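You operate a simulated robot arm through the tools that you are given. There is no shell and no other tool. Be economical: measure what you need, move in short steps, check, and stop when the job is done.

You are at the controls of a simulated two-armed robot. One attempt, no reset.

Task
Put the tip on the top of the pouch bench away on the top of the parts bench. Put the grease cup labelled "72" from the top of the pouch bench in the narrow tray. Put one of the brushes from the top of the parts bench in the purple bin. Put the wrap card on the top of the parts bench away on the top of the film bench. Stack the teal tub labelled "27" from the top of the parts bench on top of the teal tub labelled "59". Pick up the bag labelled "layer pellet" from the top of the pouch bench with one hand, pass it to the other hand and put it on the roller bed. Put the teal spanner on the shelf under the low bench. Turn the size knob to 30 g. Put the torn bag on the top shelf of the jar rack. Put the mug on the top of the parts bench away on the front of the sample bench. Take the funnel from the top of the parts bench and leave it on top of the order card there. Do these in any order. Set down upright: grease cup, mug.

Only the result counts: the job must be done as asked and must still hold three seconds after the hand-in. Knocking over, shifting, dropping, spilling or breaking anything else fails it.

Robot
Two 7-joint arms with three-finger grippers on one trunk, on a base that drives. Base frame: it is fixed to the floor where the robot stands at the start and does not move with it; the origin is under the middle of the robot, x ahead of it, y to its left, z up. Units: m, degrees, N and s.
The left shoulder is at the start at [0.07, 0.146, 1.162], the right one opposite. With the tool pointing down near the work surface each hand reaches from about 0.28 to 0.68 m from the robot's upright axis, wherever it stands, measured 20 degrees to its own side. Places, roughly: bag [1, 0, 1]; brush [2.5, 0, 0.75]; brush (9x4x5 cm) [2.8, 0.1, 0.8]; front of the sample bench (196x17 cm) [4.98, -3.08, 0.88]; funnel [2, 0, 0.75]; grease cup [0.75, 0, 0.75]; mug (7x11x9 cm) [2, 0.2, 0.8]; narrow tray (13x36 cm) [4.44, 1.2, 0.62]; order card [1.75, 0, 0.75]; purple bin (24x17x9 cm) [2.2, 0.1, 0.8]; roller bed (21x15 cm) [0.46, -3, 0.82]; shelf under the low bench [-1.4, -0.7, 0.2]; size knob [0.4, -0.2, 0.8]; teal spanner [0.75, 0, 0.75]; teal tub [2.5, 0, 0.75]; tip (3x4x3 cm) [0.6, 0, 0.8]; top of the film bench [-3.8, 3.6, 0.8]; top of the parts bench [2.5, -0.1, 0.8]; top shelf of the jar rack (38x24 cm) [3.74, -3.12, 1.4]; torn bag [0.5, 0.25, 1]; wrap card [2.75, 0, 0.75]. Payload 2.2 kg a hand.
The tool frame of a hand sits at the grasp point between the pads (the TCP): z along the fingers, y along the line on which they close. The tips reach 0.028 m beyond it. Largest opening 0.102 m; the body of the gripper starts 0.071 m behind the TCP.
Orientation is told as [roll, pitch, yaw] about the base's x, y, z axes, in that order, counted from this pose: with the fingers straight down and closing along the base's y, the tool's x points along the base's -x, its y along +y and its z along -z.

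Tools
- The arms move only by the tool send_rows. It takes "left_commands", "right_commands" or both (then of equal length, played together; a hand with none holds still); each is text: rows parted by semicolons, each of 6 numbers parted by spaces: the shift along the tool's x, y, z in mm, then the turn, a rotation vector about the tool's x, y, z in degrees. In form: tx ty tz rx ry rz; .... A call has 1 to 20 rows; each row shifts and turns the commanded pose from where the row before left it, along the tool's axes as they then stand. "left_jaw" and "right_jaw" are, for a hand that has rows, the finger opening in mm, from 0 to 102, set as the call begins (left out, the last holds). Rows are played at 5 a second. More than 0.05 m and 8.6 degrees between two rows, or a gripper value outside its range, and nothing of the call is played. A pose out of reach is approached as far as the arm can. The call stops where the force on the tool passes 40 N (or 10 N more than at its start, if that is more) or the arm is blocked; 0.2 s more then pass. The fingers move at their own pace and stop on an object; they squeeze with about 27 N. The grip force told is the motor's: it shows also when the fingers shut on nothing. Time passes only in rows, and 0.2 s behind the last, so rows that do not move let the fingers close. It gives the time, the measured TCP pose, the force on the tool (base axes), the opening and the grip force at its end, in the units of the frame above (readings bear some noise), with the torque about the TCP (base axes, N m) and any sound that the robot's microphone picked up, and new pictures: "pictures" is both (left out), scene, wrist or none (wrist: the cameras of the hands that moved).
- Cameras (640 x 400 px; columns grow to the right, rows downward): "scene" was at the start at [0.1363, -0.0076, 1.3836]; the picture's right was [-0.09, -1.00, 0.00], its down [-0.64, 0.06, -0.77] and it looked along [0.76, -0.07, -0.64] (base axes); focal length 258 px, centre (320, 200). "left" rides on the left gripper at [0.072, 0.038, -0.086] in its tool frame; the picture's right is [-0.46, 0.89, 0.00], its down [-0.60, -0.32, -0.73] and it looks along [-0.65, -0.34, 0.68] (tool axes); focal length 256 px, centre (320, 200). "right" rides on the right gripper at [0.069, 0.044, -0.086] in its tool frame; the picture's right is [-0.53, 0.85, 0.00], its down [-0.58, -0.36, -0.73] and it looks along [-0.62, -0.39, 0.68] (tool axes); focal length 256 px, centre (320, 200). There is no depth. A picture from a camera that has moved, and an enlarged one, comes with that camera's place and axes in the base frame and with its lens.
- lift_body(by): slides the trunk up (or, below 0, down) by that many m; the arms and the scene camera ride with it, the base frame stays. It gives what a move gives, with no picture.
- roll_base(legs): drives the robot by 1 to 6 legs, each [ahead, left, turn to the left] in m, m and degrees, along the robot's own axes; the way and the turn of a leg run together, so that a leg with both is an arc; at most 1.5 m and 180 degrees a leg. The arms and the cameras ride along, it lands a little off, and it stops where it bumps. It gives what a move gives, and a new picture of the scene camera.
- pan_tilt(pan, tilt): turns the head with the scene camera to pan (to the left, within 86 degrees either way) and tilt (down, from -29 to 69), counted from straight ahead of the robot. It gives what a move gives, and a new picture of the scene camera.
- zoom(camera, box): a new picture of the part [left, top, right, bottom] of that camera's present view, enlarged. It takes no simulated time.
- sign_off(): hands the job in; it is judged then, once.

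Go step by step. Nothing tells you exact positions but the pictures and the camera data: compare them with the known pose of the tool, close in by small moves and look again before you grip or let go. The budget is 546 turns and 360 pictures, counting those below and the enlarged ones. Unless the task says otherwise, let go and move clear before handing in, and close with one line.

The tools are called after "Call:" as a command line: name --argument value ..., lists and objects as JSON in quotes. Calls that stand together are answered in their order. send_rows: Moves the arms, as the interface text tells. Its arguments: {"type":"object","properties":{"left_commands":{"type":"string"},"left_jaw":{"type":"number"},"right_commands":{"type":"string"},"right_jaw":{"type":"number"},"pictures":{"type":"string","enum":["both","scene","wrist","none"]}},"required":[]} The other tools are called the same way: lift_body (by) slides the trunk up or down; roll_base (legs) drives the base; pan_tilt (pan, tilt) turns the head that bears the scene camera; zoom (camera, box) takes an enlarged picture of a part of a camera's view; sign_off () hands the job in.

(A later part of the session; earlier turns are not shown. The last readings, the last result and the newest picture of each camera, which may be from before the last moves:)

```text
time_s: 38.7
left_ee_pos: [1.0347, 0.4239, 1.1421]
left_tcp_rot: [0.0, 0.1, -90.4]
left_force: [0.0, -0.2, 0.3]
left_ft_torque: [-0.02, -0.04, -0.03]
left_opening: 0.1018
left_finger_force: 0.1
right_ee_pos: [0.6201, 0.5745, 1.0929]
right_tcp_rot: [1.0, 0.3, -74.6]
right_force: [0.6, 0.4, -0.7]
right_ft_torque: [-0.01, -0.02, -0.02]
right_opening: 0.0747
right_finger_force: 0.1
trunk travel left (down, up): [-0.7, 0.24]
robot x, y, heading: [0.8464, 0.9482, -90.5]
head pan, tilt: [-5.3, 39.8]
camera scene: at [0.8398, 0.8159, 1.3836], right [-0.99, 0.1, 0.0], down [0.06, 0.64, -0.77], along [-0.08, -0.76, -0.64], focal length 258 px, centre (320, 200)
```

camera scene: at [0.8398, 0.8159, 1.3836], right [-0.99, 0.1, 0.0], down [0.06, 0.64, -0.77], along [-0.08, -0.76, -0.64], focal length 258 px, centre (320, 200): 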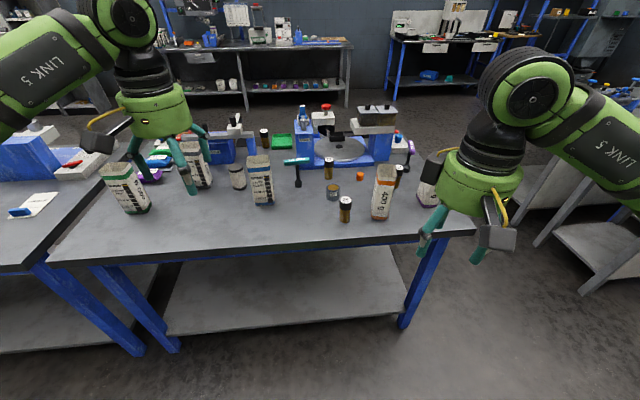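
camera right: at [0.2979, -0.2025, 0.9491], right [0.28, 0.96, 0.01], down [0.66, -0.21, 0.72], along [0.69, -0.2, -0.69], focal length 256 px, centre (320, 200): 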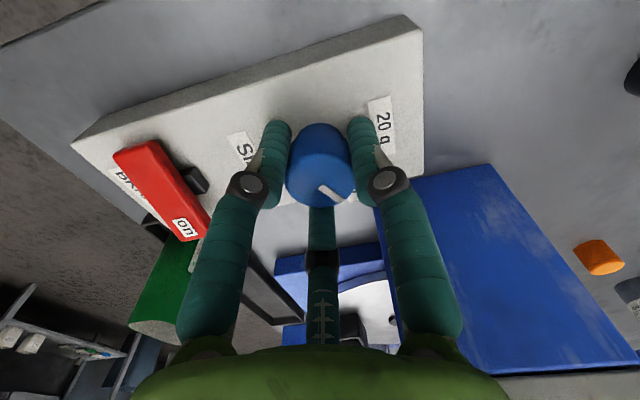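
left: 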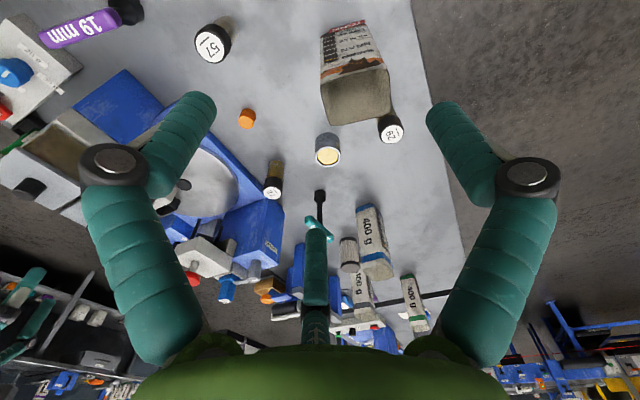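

Call:
zoom --camera "scene" --box '[90, 100, 290, 225]'

Call:
zoom --camera "scene" --box '[280, 130, 440, 230]'

```text
3.20 times, centred on (190, 162) of scene
camera zoom: at [0.8398, 0.8159, 1.3836], right [-0.99, 0.1, 0.0], down [0.06, 0.64, -0.77], along [-0.08, -0.76, -0.64], focal length 825 px, centre (736, 320)
```

zoom: 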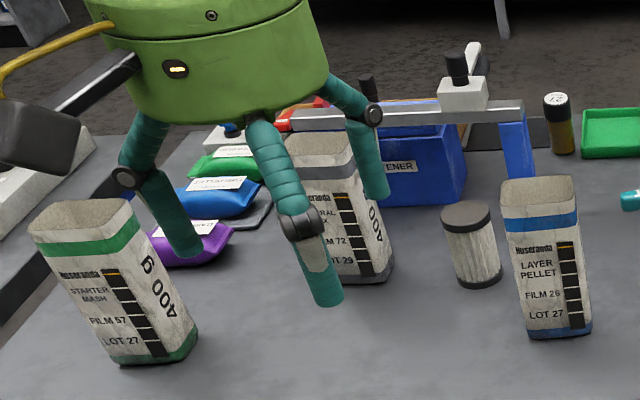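

```text
4.00 times, centred on (360, 180) of scene
camera zoom: at [0.8398, 0.8159, 1.3836], right [-0.99, 0.1, 0.0], down [0.06, 0.64, -0.77], along [-0.08, -0.76, -0.64], focal length 1031 px, centre (160, 280)
```

zoom: 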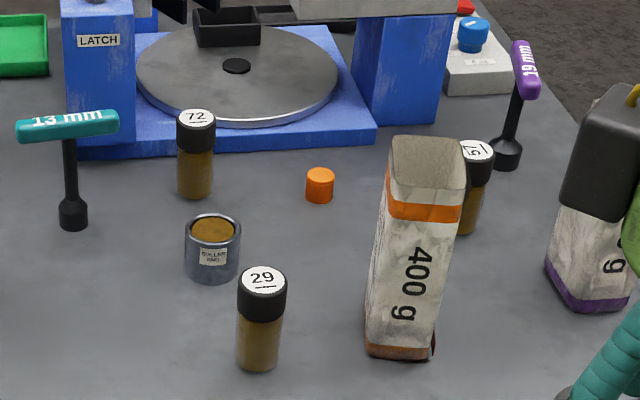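

The layer pellet bag is the blue-banded one at about (0.966, 0.10), bench height about 0.797, and the "72" jar is the grease cup. I'll roll up to the bench.

Call:
roll_base --legs '[[0.32, 0, 0.5]]'

```text
time_s: 40.9
left_ee_pos: [1.0274, 0.0993, 1.1428]
left_tcp_rot: [0.0, 0.0, -90.8]
left_force: [0.0, -0.6, 0.7]
left_ft_torque: [-0.04, 0.02, 0.0]
left_opening: 0.1019
left_finger_force: 0.1
right_ee_pos: [0.6131, 0.2525, 1.0931]
right_tcp_rot: [1.0, 0.2, -75.0]
right_force: [0.0, -0.3, 0.3]
right_ft_torque: [0.0, -0.01, -0.03]
right_opening: 0.0749
right_finger_force: 0.0
trunk travel left (down, up): [-0.7, 0.24]
robot x, y, heading: [0.8424, 0.627, -90.9]
head pan, tilt: [-5.3, 39.8]
camera scene: at [0.8349, 0.4932, 1.3837], right [-0.99, 0.11, 0.0], down [0.07, 0.64, -0.77], along [-0.08, -0.76, -0.64], focal length 258 px, centre (320, 200)
```

scene: 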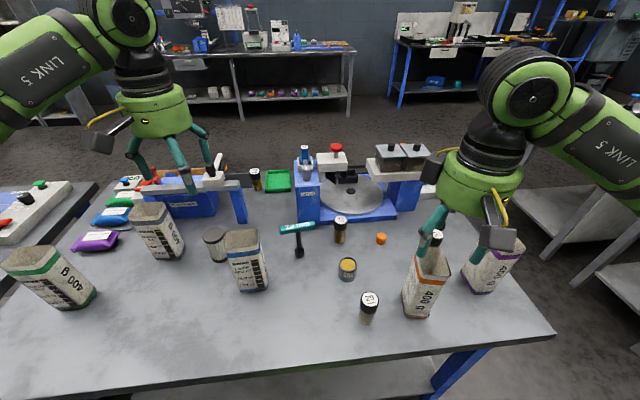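

Call:
zoom --camera "scene" --box '[180, 200, 340, 300]'

Call:
zoom --camera "left" --box '[100, 0, 420, 200]'

```text
4.00 times, centred on (260, 250) of scene
camera zoom: at [0.8349, 0.4932, 1.3837], right [-0.99, 0.11, 0.0], down [0.07, 0.64, -0.77], along [-0.08, -0.76, -0.64], focal length 1031 px, centre (560, 0)
```

zoom: 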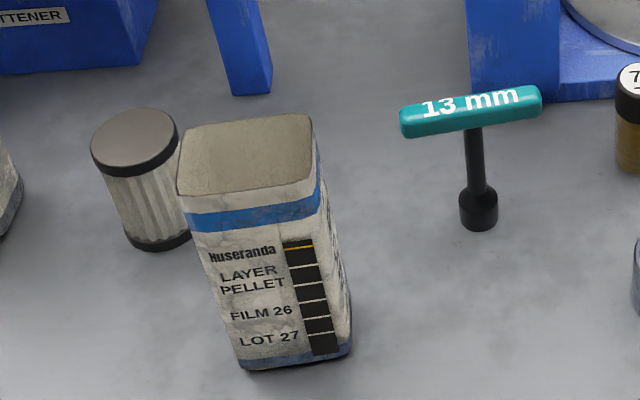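

```text
2.00 times, centred on (260, 100) of left
camera zoom: at [1.0677, 0.1703, 1.2277], right [0.88, -0.48, 0.0], down [-0.33, -0.6, 0.73], along [-0.35, -0.64, -0.68], focal length 512 px, centre (440, 400)
```

zoom: 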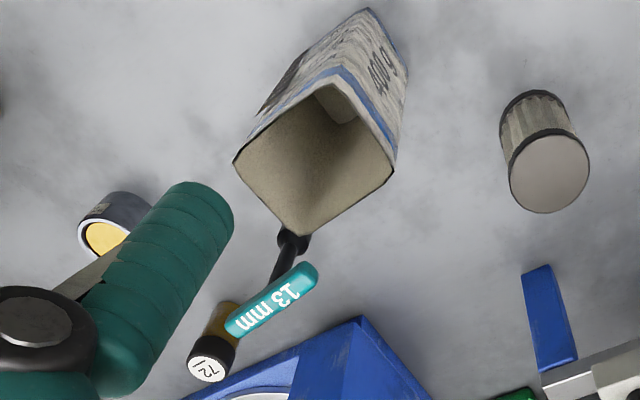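

The bag's rim is square to the axes, 67 mm along x and 47 mm along y, centred at (0.961, 0.104) with its top at 0.965. I'll bring the left hand above it.

Call:
send_rows --left_commands "2 -33 0 0 0 0.4;2 -33.5 0 0 0 0.4;0 0 40 0 0 0;0 0 40 0 0 0;0 0 30 0 0 0;0 0 0 0 0 0" --left_jaw 102 --pictures "both"

```text
time_s: 42.3
left_ee_pos: [0.9602, 0.1053, 1.0316]
left_tcp_rot: [0.0, 0.0, -91.6]
left_force: [-0.2, 1.2, 1.1]
left_ft_torque: [0.03, 0.01, 0.01]
left_opening: 0.1021
left_finger_force: 0.0
right_ee_pos: [0.6134, 0.2524, 1.0944]
right_tcp_rot: [1.1, 0.3, -75.1]
right_force: [-0.2, -0.8, -0.1]
right_ft_torque: [0.01, 0.0, 0.0]
right_opening: 0.0747
right_finger_force: 0.1
trunk travel left (down, up): [-0.7, 0.24]
robot x, y, heading: [0.8457, 0.6253, -90.8]
head pan, tilt: [-5.3, 39.8]
camera scene: at [0.8353, 0.4921, 1.3836], right [-0.99, 0.11, 0.0], down [0.07, 0.64, -0.77], along [-0.08, -0.76, -0.64], focal length 258 px, centre (320, 200)
camera left: at [1.0021, 0.1756, 1.117], right [0.87, -0.49, 0.0], down [-0.33, -0.59, 0.73], along [-0.36, -0.64, -0.68], focal length 256 px, centre (320, 200)
```

scene: 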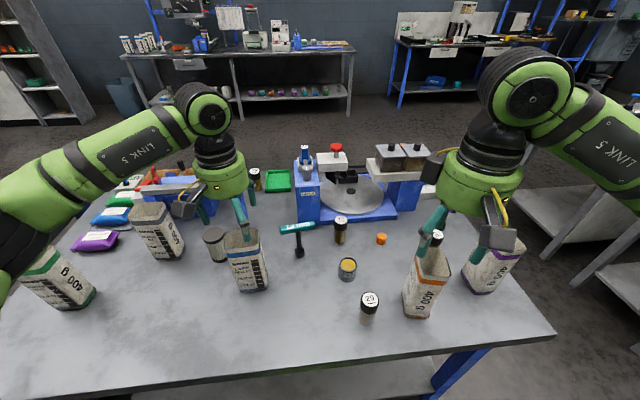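
left: 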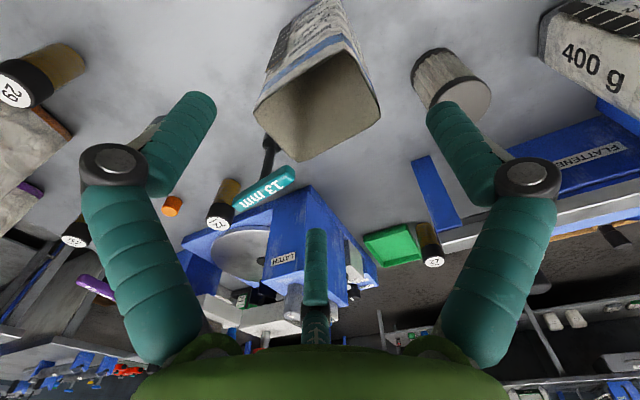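

The bag sits between the fingers. I'll descend to z 0.955 and close.

Call:
send_rows --left_commands "0 0 40 0 0 0;0 0 36 0 0 0;0 0 0 0 0 0" --pictures "wrist"

Call:
send_rows --left_commands "0 0 0 0 0 0;0 0 0 0 0 0;0 0 0 0 0 0" --left_jaw 40 --pictures "wrist"

```text
time_s: 43.1
left_ee_pos: [0.9626, 0.1039, 0.9568]
left_tcp_rot: [0.0, 0.0, -91.8]
left_force: [0.6, -0.9, -0.4]
left_ft_torque: [-0.01, -0.01, -0.04]
left_opening: 0.102
left_finger_force: 0.2
right_ee_pos: [0.6129, 0.2512, 1.0914]
right_tcp_rot: [1.0, 0.3, -75.0]
right_force: [0.0, 0.3, 0.3]
right_ft_torque: [-0.02, 0.01, -0.01]
right_opening: 0.0749
right_finger_force: 0.1
trunk travel left (down, up): [-0.7, 0.24]
robot x, y, heading: [0.8426, 0.6265, -90.8]
head pan, tilt: [-5.3, 39.8]
camera left: at [1.0026, 0.1748, 1.0419], right [0.87, -0.49, 0.0], down [-0.33, -0.59, 0.73], along [-0.36, -0.64, -0.68], focal length 256 px, centre (320, 200)
```

left: 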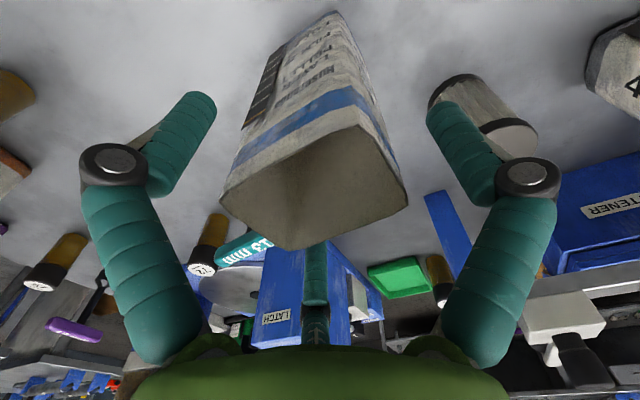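

```text
time_s: 43.9
left_ee_pos: [0.9611, 0.1046, 0.9575]
left_tcp_rot: [0.0, 0.0, -91.5]
left_force: [-0.4, -1.0, 3.9]
left_ft_torque: [-0.15, 0.16, 0.02]
left_opening: 0.0603
left_finger_force: 14.7
right_ee_pos: [0.6124, 0.2521, 1.0931]
right_tcp_rot: [1.2, 0.3, -75.0]
right_force: [0.1, 0.2, 0.6]
right_ft_torque: [0.0, 0.0, -0.01]
right_opening: 0.0747
right_finger_force: 0.0
trunk travel left (down, up): [-0.7, 0.24]
robot x, y, heading: [0.8436, 0.6242, -90.9]
head pan, tilt: [-5.3, 39.8]
camera left: at [1.0027, 0.1746, 1.0425], right [0.87, -0.49, 0.0], down [-0.33, -0.59, 0.73], along [-0.36, -0.64, -0.68], focal length 256 px, centre (320, 200)
```

left: 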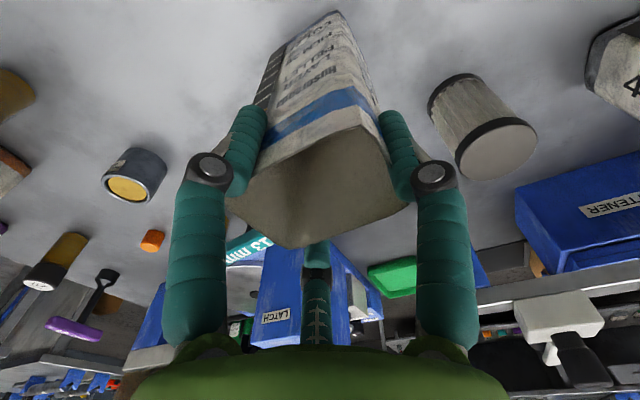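

The bag is gripped (60 mm). I'll lift it high and bring it in front of the robot for the hand-over.

Call:
send_rows --left_commands "0 0 -40 0 0 0;0 0 -40 0 0 0;0 0 -40 0 0 0;0 0 -40 0 0 0;16 -22 -40 0 0 0;16 -22 -40 0 0 0;16 -22 0 0 0 0;0 0 0 0 0 0" --pictures "both"

```text
time_s: 45.7
left_ee_pos: [0.8962, 0.1541, 1.1938]
left_tcp_rot: [0.0, 0.1, -91.8]
left_force: [0.5, -0.4, 0.4]
left_ft_torque: [-0.02, 0.04, 0.01]
left_opening: 0.06
left_finger_force: 15.0
right_ee_pos: [0.6131, 0.2525, 1.0941]
right_tcp_rot: [1.1, 0.4, -75.0]
right_force: [0.5, 0.8, 0.1]
right_ft_torque: [0.04, 0.0, 0.02]
right_opening: 0.075
right_finger_force: 0.1
trunk travel left (down, up): [-0.7, 0.24]
robot x, y, heading: [0.8409, 0.6287, -90.9]
head pan, tilt: [-5.3, 39.8]
camera scene: at [0.8353, 0.4918, 1.3836], right [-0.99, 0.11, 0.0], down [0.07, 0.64, -0.77], along [-0.08, -0.76, -0.64], focal length 258 px, centre (320, 200)
camera left: at [0.9383, 0.2242, 1.2799], right [0.87, -0.49, 0.0], down [-0.33, -0.6, 0.73], along [-0.36, -0.64, -0.68], focal length 256 px, centre (320, 200)
```

scene: 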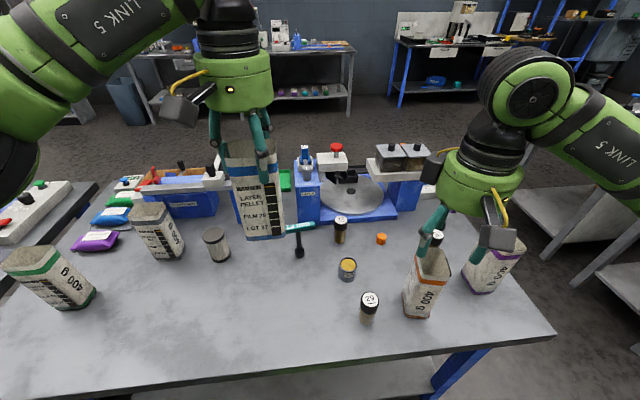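
left: 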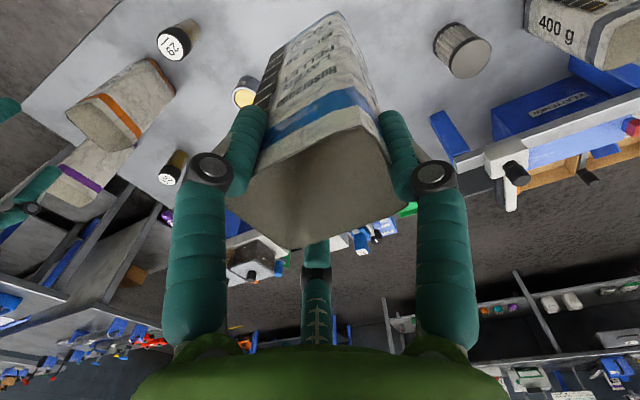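

The left hand holds the bag up. I'll push it a little further out and bring the right hand, tilted to point forward, toward it.

Call:
send_rows --left_commands "-33 0 0 0 0 0;-33 0 0 0 0 0;-34 0 0 0 0 0;0 0 0 0 0 0;0 0 0 0 0 0;0 0 0 0 0 0" --right_commands "0 0 0 0 0 8;0 0 0 0 0 8;-17 37 -12 0 0 0;-17 37 -12 0 0 0;-17 37 -12 0 0 0;-17 37 -12 0 0 0" --right_jaw 102 --pictures "none"

Call:
send_rows --right_commands "0 0 0 0 -8.1 0;0 0 0 0 -8.1 0;0 0 0 0 -8.1 0;0 0 0 0 -8.1 0;0 0 0 0 -8.1 0;0 0 0 0 -8.1 0;0 0 0 0 -8.1 0;0 0 0 0 -8.1 0;0 0 0 0 0 0" --pictures "both"

```text
time_s: 47.1
left_ee_pos: [0.8959, 0.0516, 1.1948]
left_tcp_rot: [-0.1, 0.1, -91.6]
left_force: [-0.3, -1.4, -0.3]
left_ft_torque: [0.01, 0.04, -0.02]
left_opening: 0.06
left_finger_force: 14.7
right_ee_pos: [0.7611, 0.18, 1.1426]
right_tcp_rot: [0.8, 0.7, -91.0]
right_force: [0.5, -0.5, -0.2]
right_ft_torque: [0.02, 0.05, 0.02]
right_opening: 0.102
right_finger_force: 0.1
trunk travel left (down, up): [-0.7, 0.24]
robot x, y, heading: [0.8458, 0.6258, -90.8]
head pan, tilt: [-5.3, 39.8]
```

```text
time_s: 49.1
left_ee_pos: [0.8932, 0.054, 1.1942]
left_tcp_rot: [0.0, 0.0, -91.7]
left_force: [0.1, -0.1, -0.1]
left_ft_torque: [0.02, 0.02, -0.01]
left_opening: 0.0599
left_finger_force: 14.2
right_ee_pos: [0.7586, 0.1814, 1.1425]
right_tcp_rot: [2.3, -64.3, -93.0]
right_force: [0.4, 0.1, -1.0]
right_ft_torque: [-0.02, 0.0, 0.04]
right_opening: 0.102
right_finger_force: 0.1
trunk travel left (down, up): [-0.7, 0.24]
robot x, y, heading: [0.8413, 0.6294, -91.0]
head pan, tilt: [-5.3, 39.8]
camera scene: at [0.8349, 0.4919, 1.3836], right [-0.99, 0.11, 0.0], down [0.07, 0.64, -0.77], along [-0.08, -0.76, -0.64], focal length 258 px, centre (320, 200)
camera right: at [0.8041, 0.2875, 1.1193], right [0.83, -0.25, 0.5], down [-0.37, 0.42, 0.83], along [-0.41, -0.88, 0.25], focal length 256 px, centre (320, 200)
```

scene: 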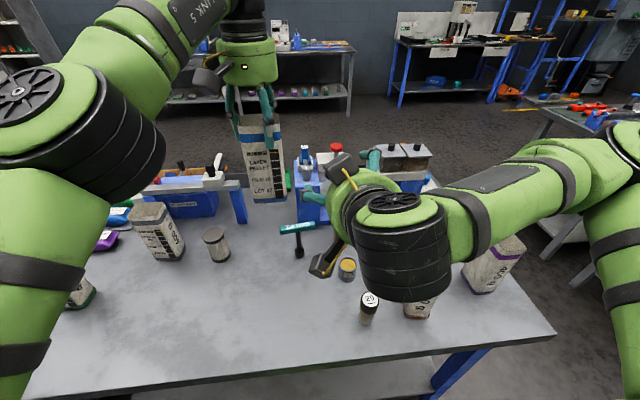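
right: 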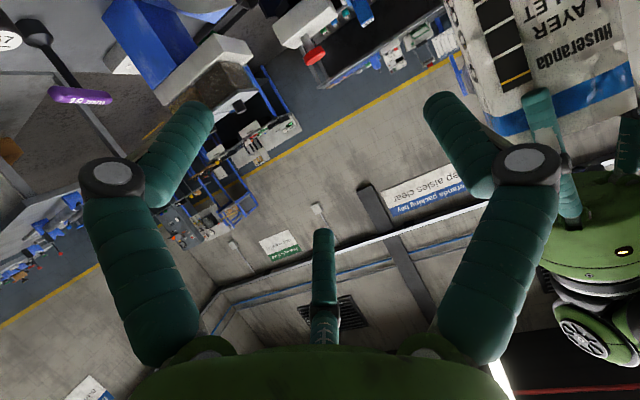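

The right hand points forward, 25° down. I'll slide it sideways in line with the bag and look.

Call:
send_rows --right_commands "0 47 0 0 0 -1;0 47 0 0 0 -1;0 48 0 0 0 0;0 0 0 0 0 0" --pictures "both"

```text
time_s: 50.1
left_ee_pos: [0.8938, 0.052, 1.1951]
left_tcp_rot: [-0.1, 0.0, -91.5]
left_force: [-0.1, 0.1, 0.3]
left_ft_torque: [-0.02, 0.02, 0.0]
left_opening: 0.0605
left_finger_force: 14.5
right_ee_pos: [0.9, 0.1777, 1.1435]
right_tcp_rot: [-1.9, -64.1, -88.6]
right_force: [0.0, -0.4, 0.1]
right_ft_torque: [0.01, 0.01, 0.03]
right_opening: 0.102
right_finger_force: 0.0
trunk travel left (down, up): [-0.7, 0.24]
robot x, y, heading: [0.8416, 0.6264, -90.8]
head pan, tilt: [-5.3, 39.8]
camera scene: at [0.834, 0.4917, 1.3835], right [-0.99, 0.11, 0.0], down [0.07, 0.64, -0.77], along [-0.08, -0.76, -0.64], focal length 258 px, centre (320, 200)
camera right: at [0.9431, 0.2854, 1.1188], right [0.85, -0.23, 0.47], down [-0.35, 0.41, 0.84], along [-0.39, -0.88, 0.27], focal length 256 px, centre (320, 200)
```

scene: 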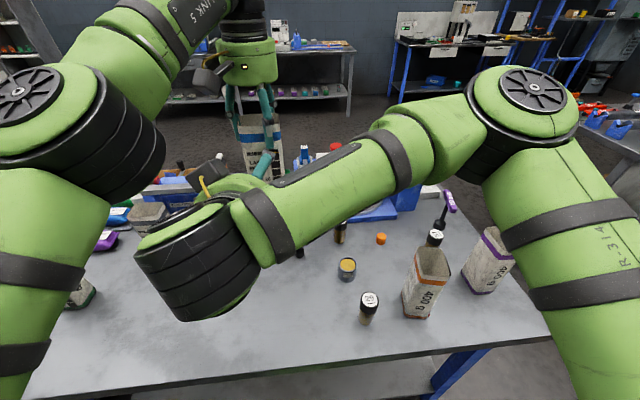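
right: 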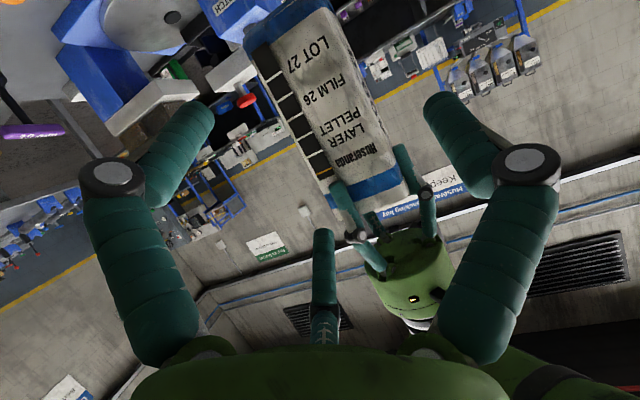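

The bag stands between the right fingers, so I advance onto its lower half.

Call:
send_rows --right_commands "-8.6 -2.7 39.5 0 0 0;-8.6 -2.7 39.5 0 0 0;-8.6 -2.7 39.5 0 0 0;0 0 0 0 0 0" --pictures "both"

```text
time_s: 50.7
left_ee_pos: [0.8983, 0.0438, 1.1915]
left_tcp_rot: [0.5, -1.2, -90.2]
left_force: [3.1, -3.4, -0.4]
left_ft_torque: [-0.09, 0.02, -0.05]
left_opening: 0.0596
left_finger_force: 14.7
right_ee_pos: [0.8961, 0.1129, 1.1322]
right_tcp_rot: [-2.0, -64.6, -88.1]
right_force: [-2.9, 3.0, 0.4]
right_ft_torque: [-0.03, -0.13, -0.09]
right_opening: 0.1031
right_finger_force: 0.1
trunk travel left (down, up): [-0.7, 0.24]
robot x, y, heading: [0.8419, 0.6268, -90.6]
head pan, tilt: [-5.3, 39.8]
stopped in row 2 (left hand): the force on the tool passed its limit at 61 N (the readings are from after the stop); the commanded pose is now the measured one
camera scene: at [0.835, 0.4903, 1.3834], right [-0.99, 0.11, 0.0], down [0.07, 0.64, -0.77], along [-0.08, -0.76, -0.64], focal length 258 px, centre (320, 200)
camera right: at [0.9391, 0.22, 1.1054], right [0.85, -0.23, 0.47], down [-0.35, 0.41, 0.84], along [-0.39, -0.88, 0.27], focal length 256 px, centre (320, 200)
```

scene: 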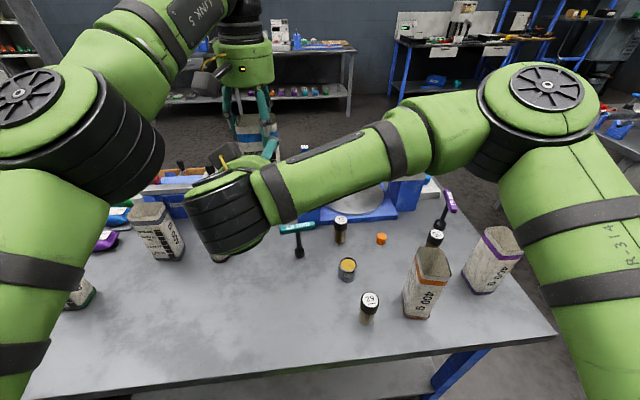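
right: 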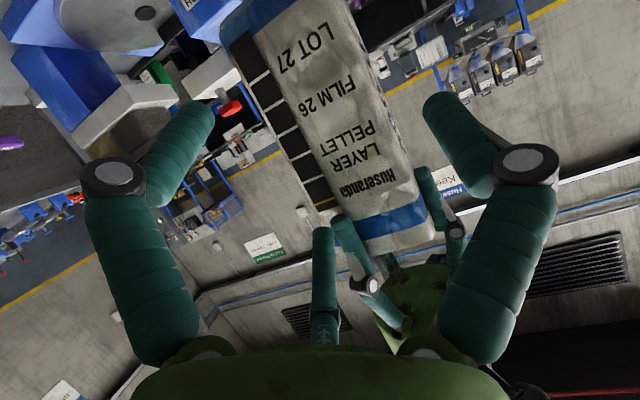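

The hands' boxes touched, so I'll back the right hand off, turn the left hand with the bag 45° clockwise and come in with the right from a diagonal.

Call:
send_rows --right_commands "0 0 -35 0 0 0;0 0 -35 0 0 0;0 -37 0 0 0 0;0 -37 0 0 0 0;0 -37 0 0 0 0;0 0 0 0 0 0" --pictures "none"

Call:
send_rows --left_commands "0 0 0 0 0 7.5;0 0 0 0 0 7.5;0 0 0 0 0 7.5;0 0 0 0 0 7.5;0 0 0 0 0 7.5;0 0 0 0 0 7.5;0 0 0 0 0 0" --right_commands "0 0 0 -6.75 0 -3.28;0 0 0 -6.75 0 -3.28;0 0 0 -6.75 0 -3.28;0 0 0 -6.75 0 -3.28;0 0 0 -6.75 0 -3.28;0 0 0 -6.75 0 -3.28;0 0 0 0 0 0" --pictures "both"

```text
time_s: 52.1
left_ee_pos: [0.9004, 0.0456, 1.1925]
left_tcp_rot: [0.4, -1.2, -90.3]
left_force: [0.8, -0.2, -0.5]
left_ft_torque: [0.02, 0.01, -0.01]
left_opening: 0.06
left_finger_force: 14.4
right_ee_pos: [0.7874, 0.1779, 1.1609]
right_tcp_rot: [-2.1, -64.6, -87.8]
right_force: [0.0, -0.8, -0.5]
right_ft_torque: [-0.02, 0.0, 0.03]
right_opening: 0.1019
right_finger_force: 0.0
trunk travel left (down, up): [-0.7, 0.24]
robot x, y, heading: [0.8422, 0.6273, -90.8]
head pan, tilt: [-5.3, 39.8]
```

```text
time_s: 53.7
left_ee_pos: [0.8982, 0.0915, 1.1751]
left_tcp_rot: [1.1, -0.6, -135.4]
left_force: [-0.5, 0.1, 0.1]
left_ft_torque: [0.01, 0.0, 0.0]
left_opening: 0.06
left_finger_force: 14.9
left hand out of reach, approached as far as the arm can: row 4, 5, 6
right_ee_pos: [0.786, 0.1776, 1.1633]
right_tcp_rot: [-2.4, -63.9, -42.6]
right_force: [0.1, -0.3, 0.5]
right_ft_torque: [-0.01, -0.01, 0.01]
right_opening: 0.102
right_finger_force: 0.0
trunk travel left (down, up): [-0.7, 0.24]
robot x, y, heading: [0.8442, 0.629, -90.6]
head pan, tilt: [-5.3, 39.8]
camera scene: at [0.8351, 0.4918, 1.3836], right [-0.99, 0.11, 0.0], down [0.07, 0.64, -0.77], along [-0.08, -0.76, -0.64], focal length 258 px, centre (320, 200)
camera right: at [0.7401, 0.2834, 1.1392], right [0.77, 0.44, 0.46], down [-0.53, 0.04, 0.85], along [0.36, -0.9, 0.26], focal length 256 px, centre (320, 200)
camera left: at [0.977, 0.117, 1.2591], right [0.29, -0.96, 0.02], down [-0.66, -0.18, 0.73], along [-0.69, -0.23, -0.68], focal length 256 px, centre (320, 200)
```

scene: 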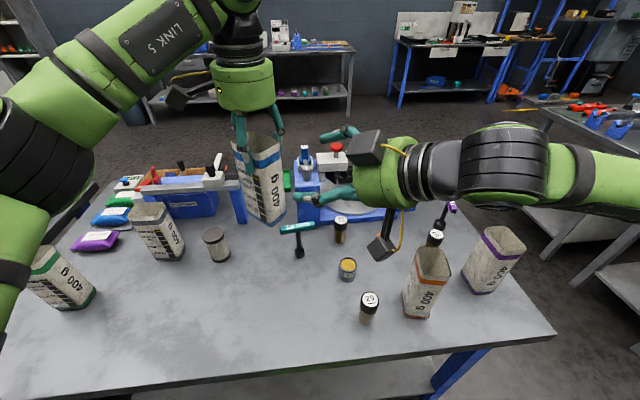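
right: 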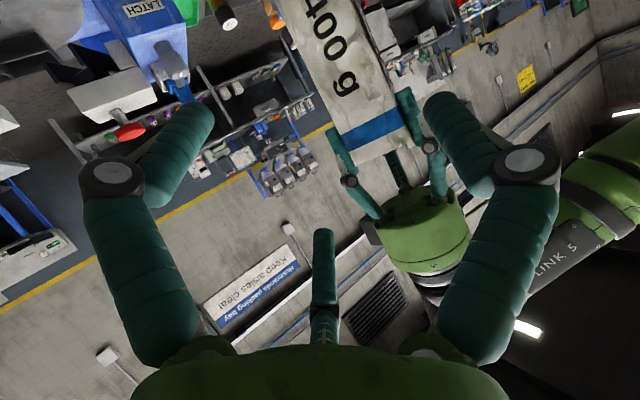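
left: 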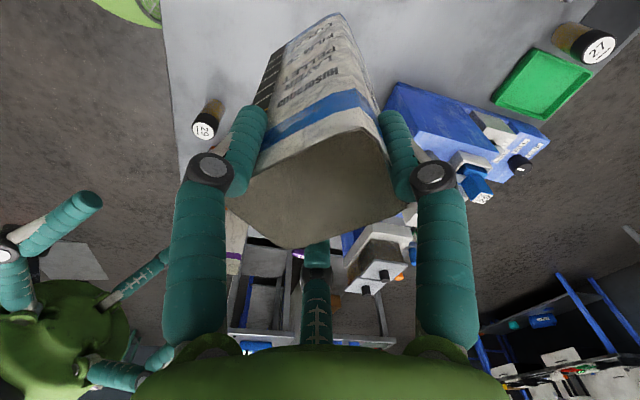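

The hands are now at right angles. I'll lower the right hand and come in diagonally, stopping 35 mm short to look.

Call:
send_rows --right_commands "30 6 15 0 0 0;31 6.5 15 0 0 0;-17 0 34.6 0 0 0;-17 0 34.6 0 0 0;0 0 0 0 0 0" --pictures "both"

```text
time_s: 54.9
left_ee_pos: [0.8971, 0.093, 1.1754]
left_tcp_rot: [1.1, -0.6, -135.2]
left_force: [-0.5, 0.4, -0.1]
left_ft_torque: [-0.03, -0.04, 0.0]
left_opening: 0.0602
left_finger_force: 14.9
right_ee_pos: [0.847, 0.1328, 1.0963]
right_tcp_rot: [-2.5, -63.9, -42.6]
right_force: [0.0, 0.1, 0.5]
right_ft_torque: [0.03, -0.01, 0.01]
right_opening: 0.102
right_finger_force: 0.0
trunk travel left (down, up): [-0.7, 0.24]
robot x, y, heading: [0.8414, 0.6229, -90.8]
head pan, tilt: [-5.3, 39.8]
camera scene: at [0.8337, 0.4932, 1.3837], right [-0.99, 0.11, 0.0], down [0.07, 0.64, -0.77], along [-0.08, -0.76, -0.64], focal length 258 px, centre (320, 200)
camera right: at [0.8016, 0.2381, 1.0723], right [0.77, 0.44, 0.46], down [-0.53, 0.04, 0.85], along [0.35, -0.9, 0.26], focal length 256 px, centre (320, 200)
```

scene: 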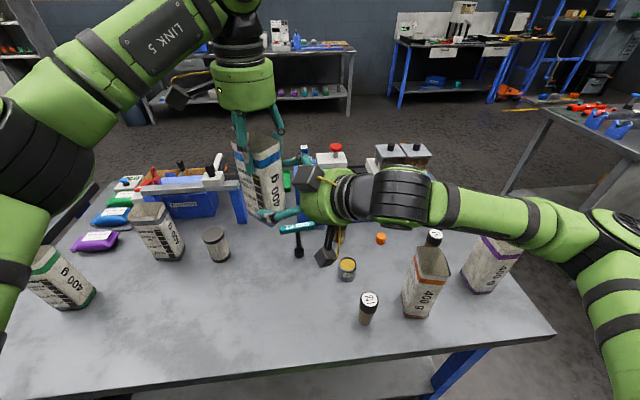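
right: 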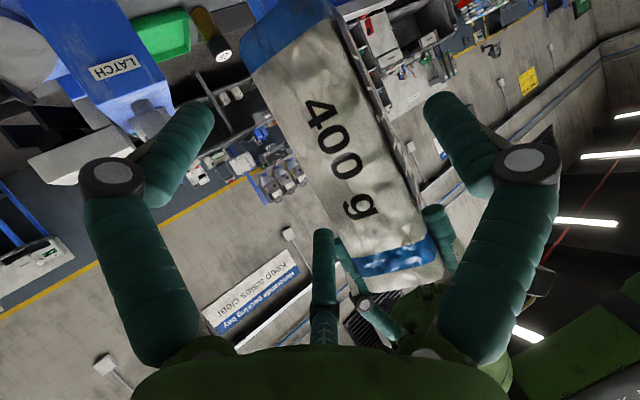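

The approach is clear. I'll shift 9 mm to centre the bag, go in the last step and close the right hand.

Call:
send_rows --right_commands "0 9 0 0 0 0;-8 0 17 0 0 0;-9 0 18 0 0 0;0 0 0 0 0 0" --pictures "wrist"

```text
time_s: 55.7
left_ee_pos: [0.9073, 0.0879, 1.175]
left_tcp_rot: [1.8, -0.4, -133.8]
left_force: [2.3, -0.8, 0.8]
left_ft_torque: [-0.05, 0.01, 0.06]
left_opening: 0.0601
left_finger_force: 14.6
right_ee_pos: [0.878, 0.1085, 1.0897]
right_tcp_rot: [-1.9, -63.1, -43.8]
right_force: [-1.9, 1.5, -2.0]
right_ft_torque: [-0.09, -0.13, -0.01]
right_opening: 0.1029
right_finger_force: 0.1
trunk travel left (down, up): [-0.7, 0.24]
robot x, y, heading: [0.8447, 0.6262, -90.9]
head pan, tilt: [-5.3, 39.8]
stopped in row 4 (left hand): the force on the tool passed its limit at 42 N (the readings are from after the stop); the commanded pose is now the measured one
camera right: at [0.8327, 0.2159, 1.0681], right [0.78, 0.42, 0.46], down [-0.52, 0.03, 0.85], along [0.34, -0.91, 0.25], focal length 256 px, centre (320, 200)
```

right: 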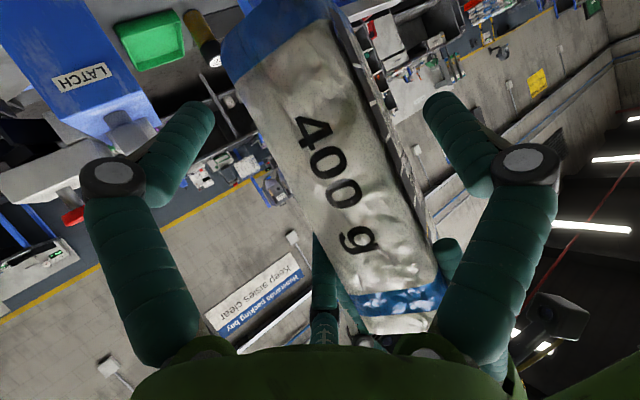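

Contact is at the face; the fingers straddle the bag deep enough. I'll close the right hand now.

Call:
send_rows --right_commands "0 0 -3 0 0 0;0 0 0 0 0 0;0 0 0 0 0 0;0 0 0 0 0 0" --right_jaw 20 --pictures "wrist"

```text
time_s: 56.7
left_ee_pos: [0.9076, 0.0898, 1.1745]
left_tcp_rot: [1.8, 0.1, -133.8]
left_force: [12.9, 19.5, -16.7]
left_ft_torque: [-0.05, -0.23, -0.34]
left_opening: 0.0596
left_finger_force: 14.5
right_ee_pos: [0.8741, 0.1073, 1.0944]
right_tcp_rot: [-2.1, -63.5, -44.2]
right_force: [-11.5, -18.7, 16.3]
right_ft_torque: [1.36, -1.32, -0.52]
right_opening: 0.0741
right_finger_force: 27.3
trunk travel left (down, up): [-0.7, 0.24]
robot x, y, heading: [0.8468, 0.6264, -91.2]
head pan, tilt: [-5.3, 39.8]
camera right: at [0.8296, 0.2157, 1.0716], right [0.78, 0.42, 0.46], down [-0.53, 0.04, 0.85], along [0.34, -0.91, 0.25], focal length 256 px, centre (320, 200)
```

right: 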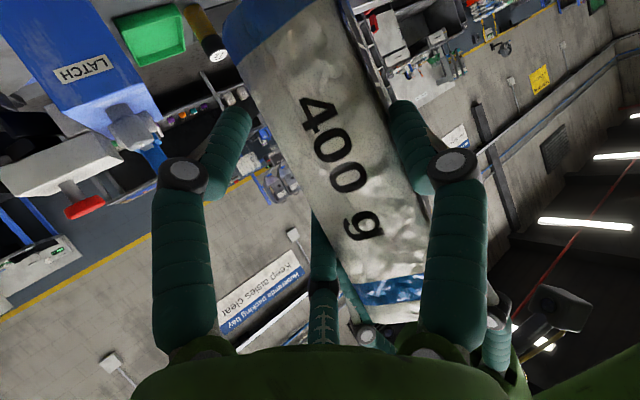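

Only one finger bears on the bag (20 N sideways), so I'll shift the right hand 12 mm toward that side while it keeps closing.

Call:
send_rows --right_commands "0 -4 0 0 0 0;0 -4 0 0 0 0;0 -4 0 0 0 0;0 0 0 0 0 0" --pictures "wrist"

```text
time_s: 57.7
left_ee_pos: [0.9056, 0.0888, 1.1759]
left_tcp_rot: [1.8, -0.6, -133.9]
left_force: [-3.2, -1.2, -13.1]
left_ft_torque: [-0.68, 0.35, -0.02]
left_opening: 0.0603
left_finger_force: 15.2
right_ee_pos: [0.8688, 0.1038, 1.0934]
right_tcp_rot: [-1.8, -63.3, -43.5]
right_force: [3.3, 2.1, 13.0]
right_ft_torque: [0.32, -0.55, 0.16]
right_opening: 0.0698
right_finger_force: 27.5
trunk travel left (down, up): [-0.7, 0.24]
robot x, y, heading: [0.8409, 0.6265, -90.9]
head pan, tilt: [-5.3, 39.8]
camera right: at [0.8232, 0.2115, 1.0709], right [0.77, 0.43, 0.47], down [-0.53, 0.03, 0.85], along [0.35, -0.9, 0.25], focal length 256 px, centre (320, 200)
```

right: 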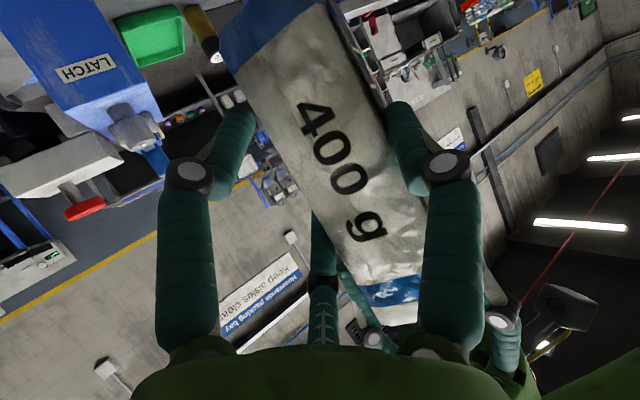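

Both hands hold the bag with balanced forces. Now the left hand opens and lifts away.

Call:
send_rows --left_commands "0 0 0 0 0 0;0 0 0 0 0 0;0 0 -30 0 0 0;0 0 -35 0 0 0;0 0 -35 0 0 0;0 0 0 0 0 0" --left_jaw 102 --pictures "scene"

```text
time_s: 59.1
left_ee_pos: [0.9018, 0.1275, 1.2526]
left_tcp_rot: [1.7, -0.5, -133.9]
left_force: [0.3, 0.3, -0.6]
left_ft_torque: [0.0, 0.04, -0.02]
left_opening: 0.1019
left_finger_force: 0.0
left hand out of reach, approached as far as the arm can: row 3, 4, 5
right_ee_pos: [0.8663, 0.1017, 1.0919]
right_tcp_rot: [-2.0, -63.2, -43.7]
right_force: [1.1, 0.8, -0.3]
right_ft_torque: [0.02, 0.01, 0.0]
right_opening: 0.061
right_finger_force: 26.5
trunk travel left (down, up): [-0.7, 0.24]
robot x, y, heading: [0.8421, 0.6269, -91.0]
head pan, tilt: [-5.3, 39.8]
camera scene: at [0.8351, 0.4914, 1.3835], right [-0.99, 0.11, 0.0], down [0.07, 0.64, -0.77], along [-0.08, -0.76, -0.64], focal length 258 px, centre (320, 200)
```

scene: 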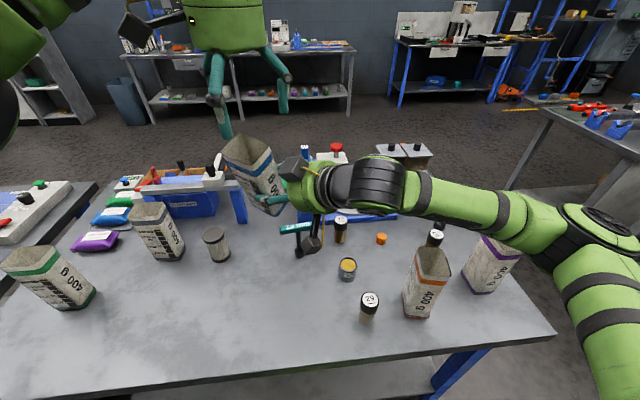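

Call:
zoom --camera "scene" --box '[200, 100, 360, 260]'

Call:
zoom --camera "right" --box '[0, 0, 640, 400]'

```text
2.50 times, centred on (280, 180) of scene
camera zoom: at [0.8351, 0.4914, 1.3835], right [-0.99, 0.11, 0.0], down [0.07, 0.64, -0.77], along [-0.08, -0.76, -0.64], focal length 644 px, centre (420, 250)
```

zoom: 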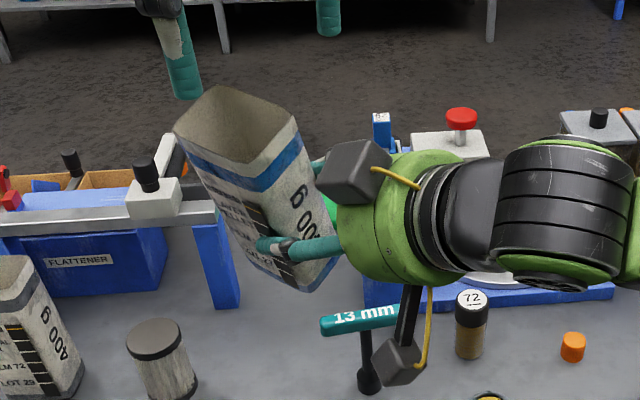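

```text
1.00 times, centred on (320, 200) of right (not enlarged: the box is as wide or as high as the picture)
camera zoom: at [0.8219, 0.2095, 1.0703], right [0.78, 0.42, 0.46], down [-0.53, 0.03, 0.85], along [0.34, -0.91, 0.25], focal length 256 px, centre (320, 200)
```

zoom: 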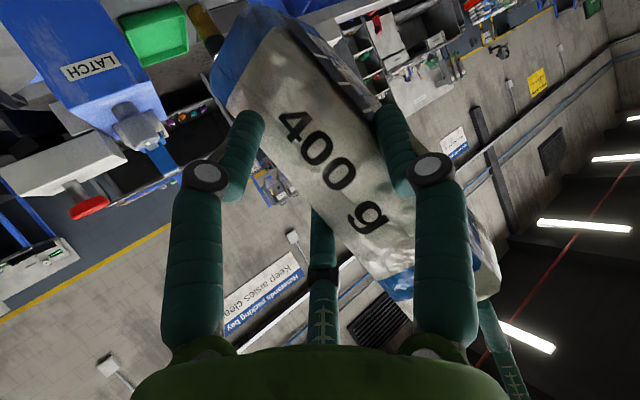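

The hand-over worked; the right hand holds the bag firmly, slightly leaned. I'll back away, straighten the left hand, and drive around the near end of the bench toward the roller bed.

Call:
roll_base --legs '[[-0.4, 0, 0], [0, -1.15, 0], [1.3, 0, 0], [1.3, 0, 1]]'

Call:
send_rows --left_commands "0 0 0 0 0 -8.5;0 0 0 0 0 -8.5;0 0 0 0 0 -8.5;0 0 0 0 0 -8.5;0 0 0 0 0 -8.5;0 0 0 0 0 0" --pictures "none"

```text
time_s: 79.2
left_ee_pos: [-0.217, -2.038, 1.2533]
left_tcp_rot: [2.0, -0.4, -132.6]
left_force: [-0.4, 0.5, -0.7]
left_ft_torque: [-0.01, 0.02, 0.01]
left_opening: 0.102
left_finger_force: 0.1
right_ee_pos: [-0.2516, -2.0642, 1.0931]
right_tcp_rot: [-2.1, -63.2, -42.4]
right_force: [1.0, -0.5, -1.1]
right_ft_torque: [-0.03, 0.0, -0.01]
right_opening: 0.0596
right_finger_force: 27.1
trunk travel left (down, up): [-0.7, 0.24]
robot x, y, heading: [-0.2861, -1.5412, -89.4]
head pan, tilt: [-5.3, 39.8]
camera scene: at [-0.2923, -1.6761, 1.3836], right [-1.0, 0.08, 0.0], down [0.05, 0.64, -0.77], along [-0.06, -0.77, -0.64], focal length 258 px, centre (320, 200)
```

scene: 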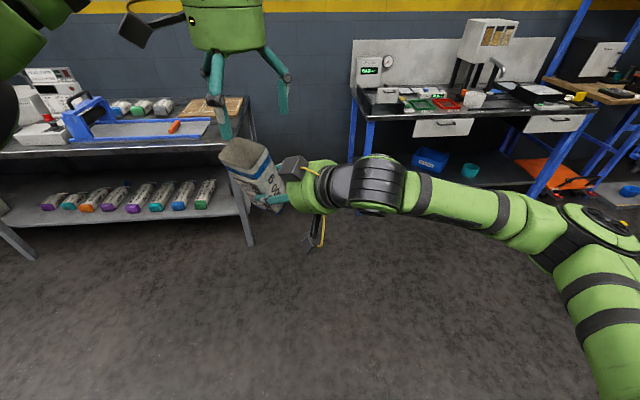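

```text
time_s: 80.6
left_ee_pos: [-0.2183, -2.0375, 1.2524]
left_tcp_rot: [1.2, -1.6, -89.8]
left_force: [0.3, -0.4, -0.1]
left_ft_torque: [-0.01, -0.06, -0.02]
left_opening: 0.102
left_finger_force: 0.1
right_ee_pos: [-0.2509, -2.0654, 1.0931]
right_tcp_rot: [-2.0, -63.1, -42.5]
right_force: [0.9, 0.3, 0.2]
right_ft_torque: [0.01, 0.04, 0.02]
right_opening: 0.0594
right_finger_force: 26.4
trunk travel left (down, up): [-0.7, 0.24]
robot x, y, heading: [-0.2885, -1.5434, -89.5]
head pan, tilt: [-5.3, 39.8]
```

The blue-framed roller bed is at the right end of the left wall bench. I'll drive over in front of it.

Call:
roll_base --legs '[[0, 0.72, 0], [0.45, 0, 0]]'

Call:
zoom --camera "scene" --box '[180, 70, 460, 245]'

```text
time_s: 86.8
left_ee_pos: [0.4942, -2.4817, 1.255]
left_tcp_rot: [1.1, -1.7, -89.2]
left_force: [0.3, 0.1, -0.6]
left_ft_torque: [-0.03, -0.02, 0.02]
left_opening: 0.1022
left_finger_force: 0.0
right_ee_pos: [0.4606, -2.5088, 1.0927]
right_tcp_rot: [-2.1, -63.2, -41.6]
right_force: [0.5, 0.7, -0.4]
right_ft_torque: [0.01, 0.03, -0.01]
right_opening: 0.0594
right_finger_force: 26.2
trunk travel left (down, up): [-0.7, 0.24]
robot x, y, heading: [0.4122, -1.9883, -88.7]
head pan, tilt: [-5.3, 39.8]
camera scene: at [0.4135, -2.121, 1.3837], right [-1.0, 0.07, 0.0], down [0.05, 0.64, -0.77], along [-0.05, -0.77, -0.64], focal length 258 px, centre (320, 200)
```

scene: 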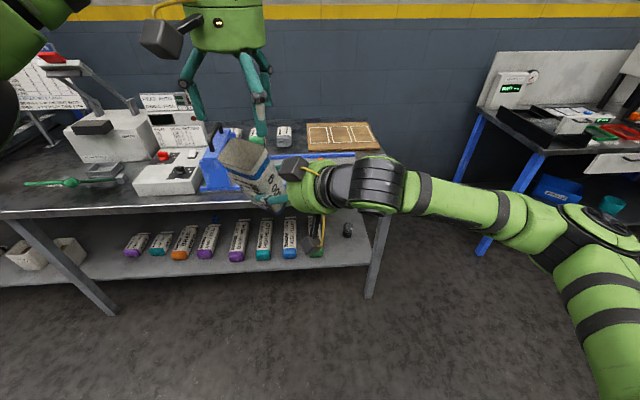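

```text
2.29 times, centred on (320, 158) of scene
camera zoom: at [0.4135, -2.121, 1.3837], right [-1.0, 0.07, 0.0], down [0.05, 0.64, -0.77], along [-0.05, -0.77, -0.64], focal length 589 px, centre (320, 297)
```

zoom: 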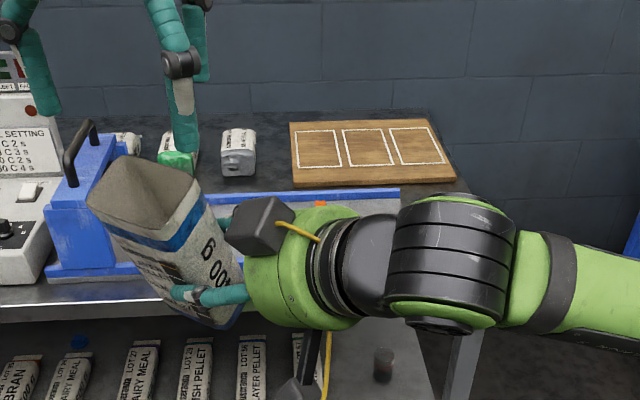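

Call:
zoom --camera "left" --box '[0, 0, 640, 400]'

```text
1.00 times, centred on (320, 200) of left (not enlarged: the box is as wide or as high as the picture)
camera zoom: at [0.5301, -2.4075, 1.337], right [0.89, -0.45, 0.03], down [-0.32, -0.59, 0.74], along [-0.32, -0.67, -0.67], focal length 256 px, centre (320, 200)
```

zoom: 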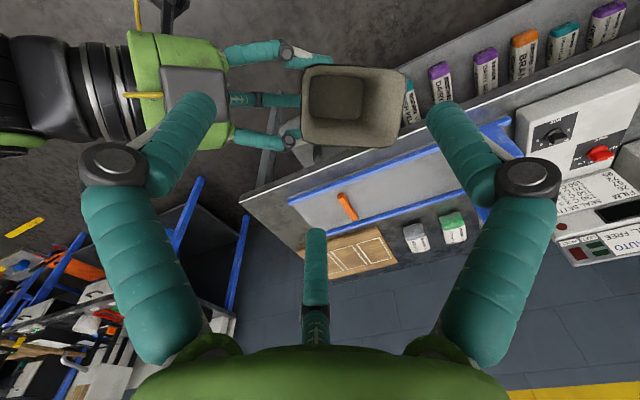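

The bed between the blue rails spans about x 0.36–0.56, y -3.07 to -2.93. The bag leans about 23°, so I'll rotate the right hand to stand it upright and recheck from the left camera.

Call:
send_rows --right_commands "0 0 0 -3.4 0 6.9;0 0 0 -3.4 0 6.9;0 0 0 -3.4 0 6.9;0 0 0 0 7 0;0 0 0 0 0 0" --pictures "scene"

Call:
zoom --camera "left" --box '[200, 0, 520, 200]'

```text
time_s: 88.0
left_ee_pos: [0.4937, -2.4818, 1.2526]
left_tcp_rot: [1.1, -1.5, -89.2]
left_force: [0.5, -0.5, 0.3]
left_ft_torque: [-0.02, 0.01, -0.03]
left_opening: 0.1021
left_finger_force: 0.1
right_ee_pos: [0.4603, -2.5107, 1.092]
right_tcp_rot: [36.2, -50.3, -73.1]
right_force: [0.5, -0.5, 0.0]
right_ft_torque: [0.0, 0.03, -0.01]
right_opening: 0.0596
right_finger_force: 27.0
trunk travel left (down, up): [-0.7, 0.24]
robot x, y, heading: [0.4205, -1.988, -88.7]
head pan, tilt: [-5.3, 39.8]
camera scene: at [0.4133, -2.122, 1.3836], right [-1.0, 0.07, 0.0], down [0.05, 0.64, -0.77], along [-0.05, -0.77, -0.64], focal length 258 px, centre (320, 200)
```

scene: 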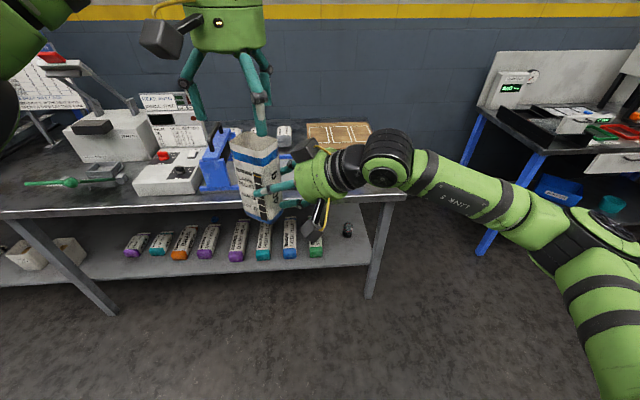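

```text
2.00 times, centred on (360, 100) of left
camera zoom: at [0.5299, -2.4085, 1.3367], right [0.89, -0.45, 0.03], down [-0.32, -0.59, 0.74], along [-0.32, -0.67, -0.67], focal length 512 px, centre (240, 400)
```

zoom: 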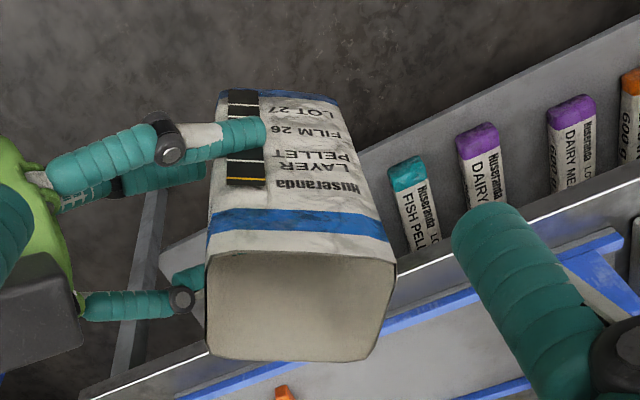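

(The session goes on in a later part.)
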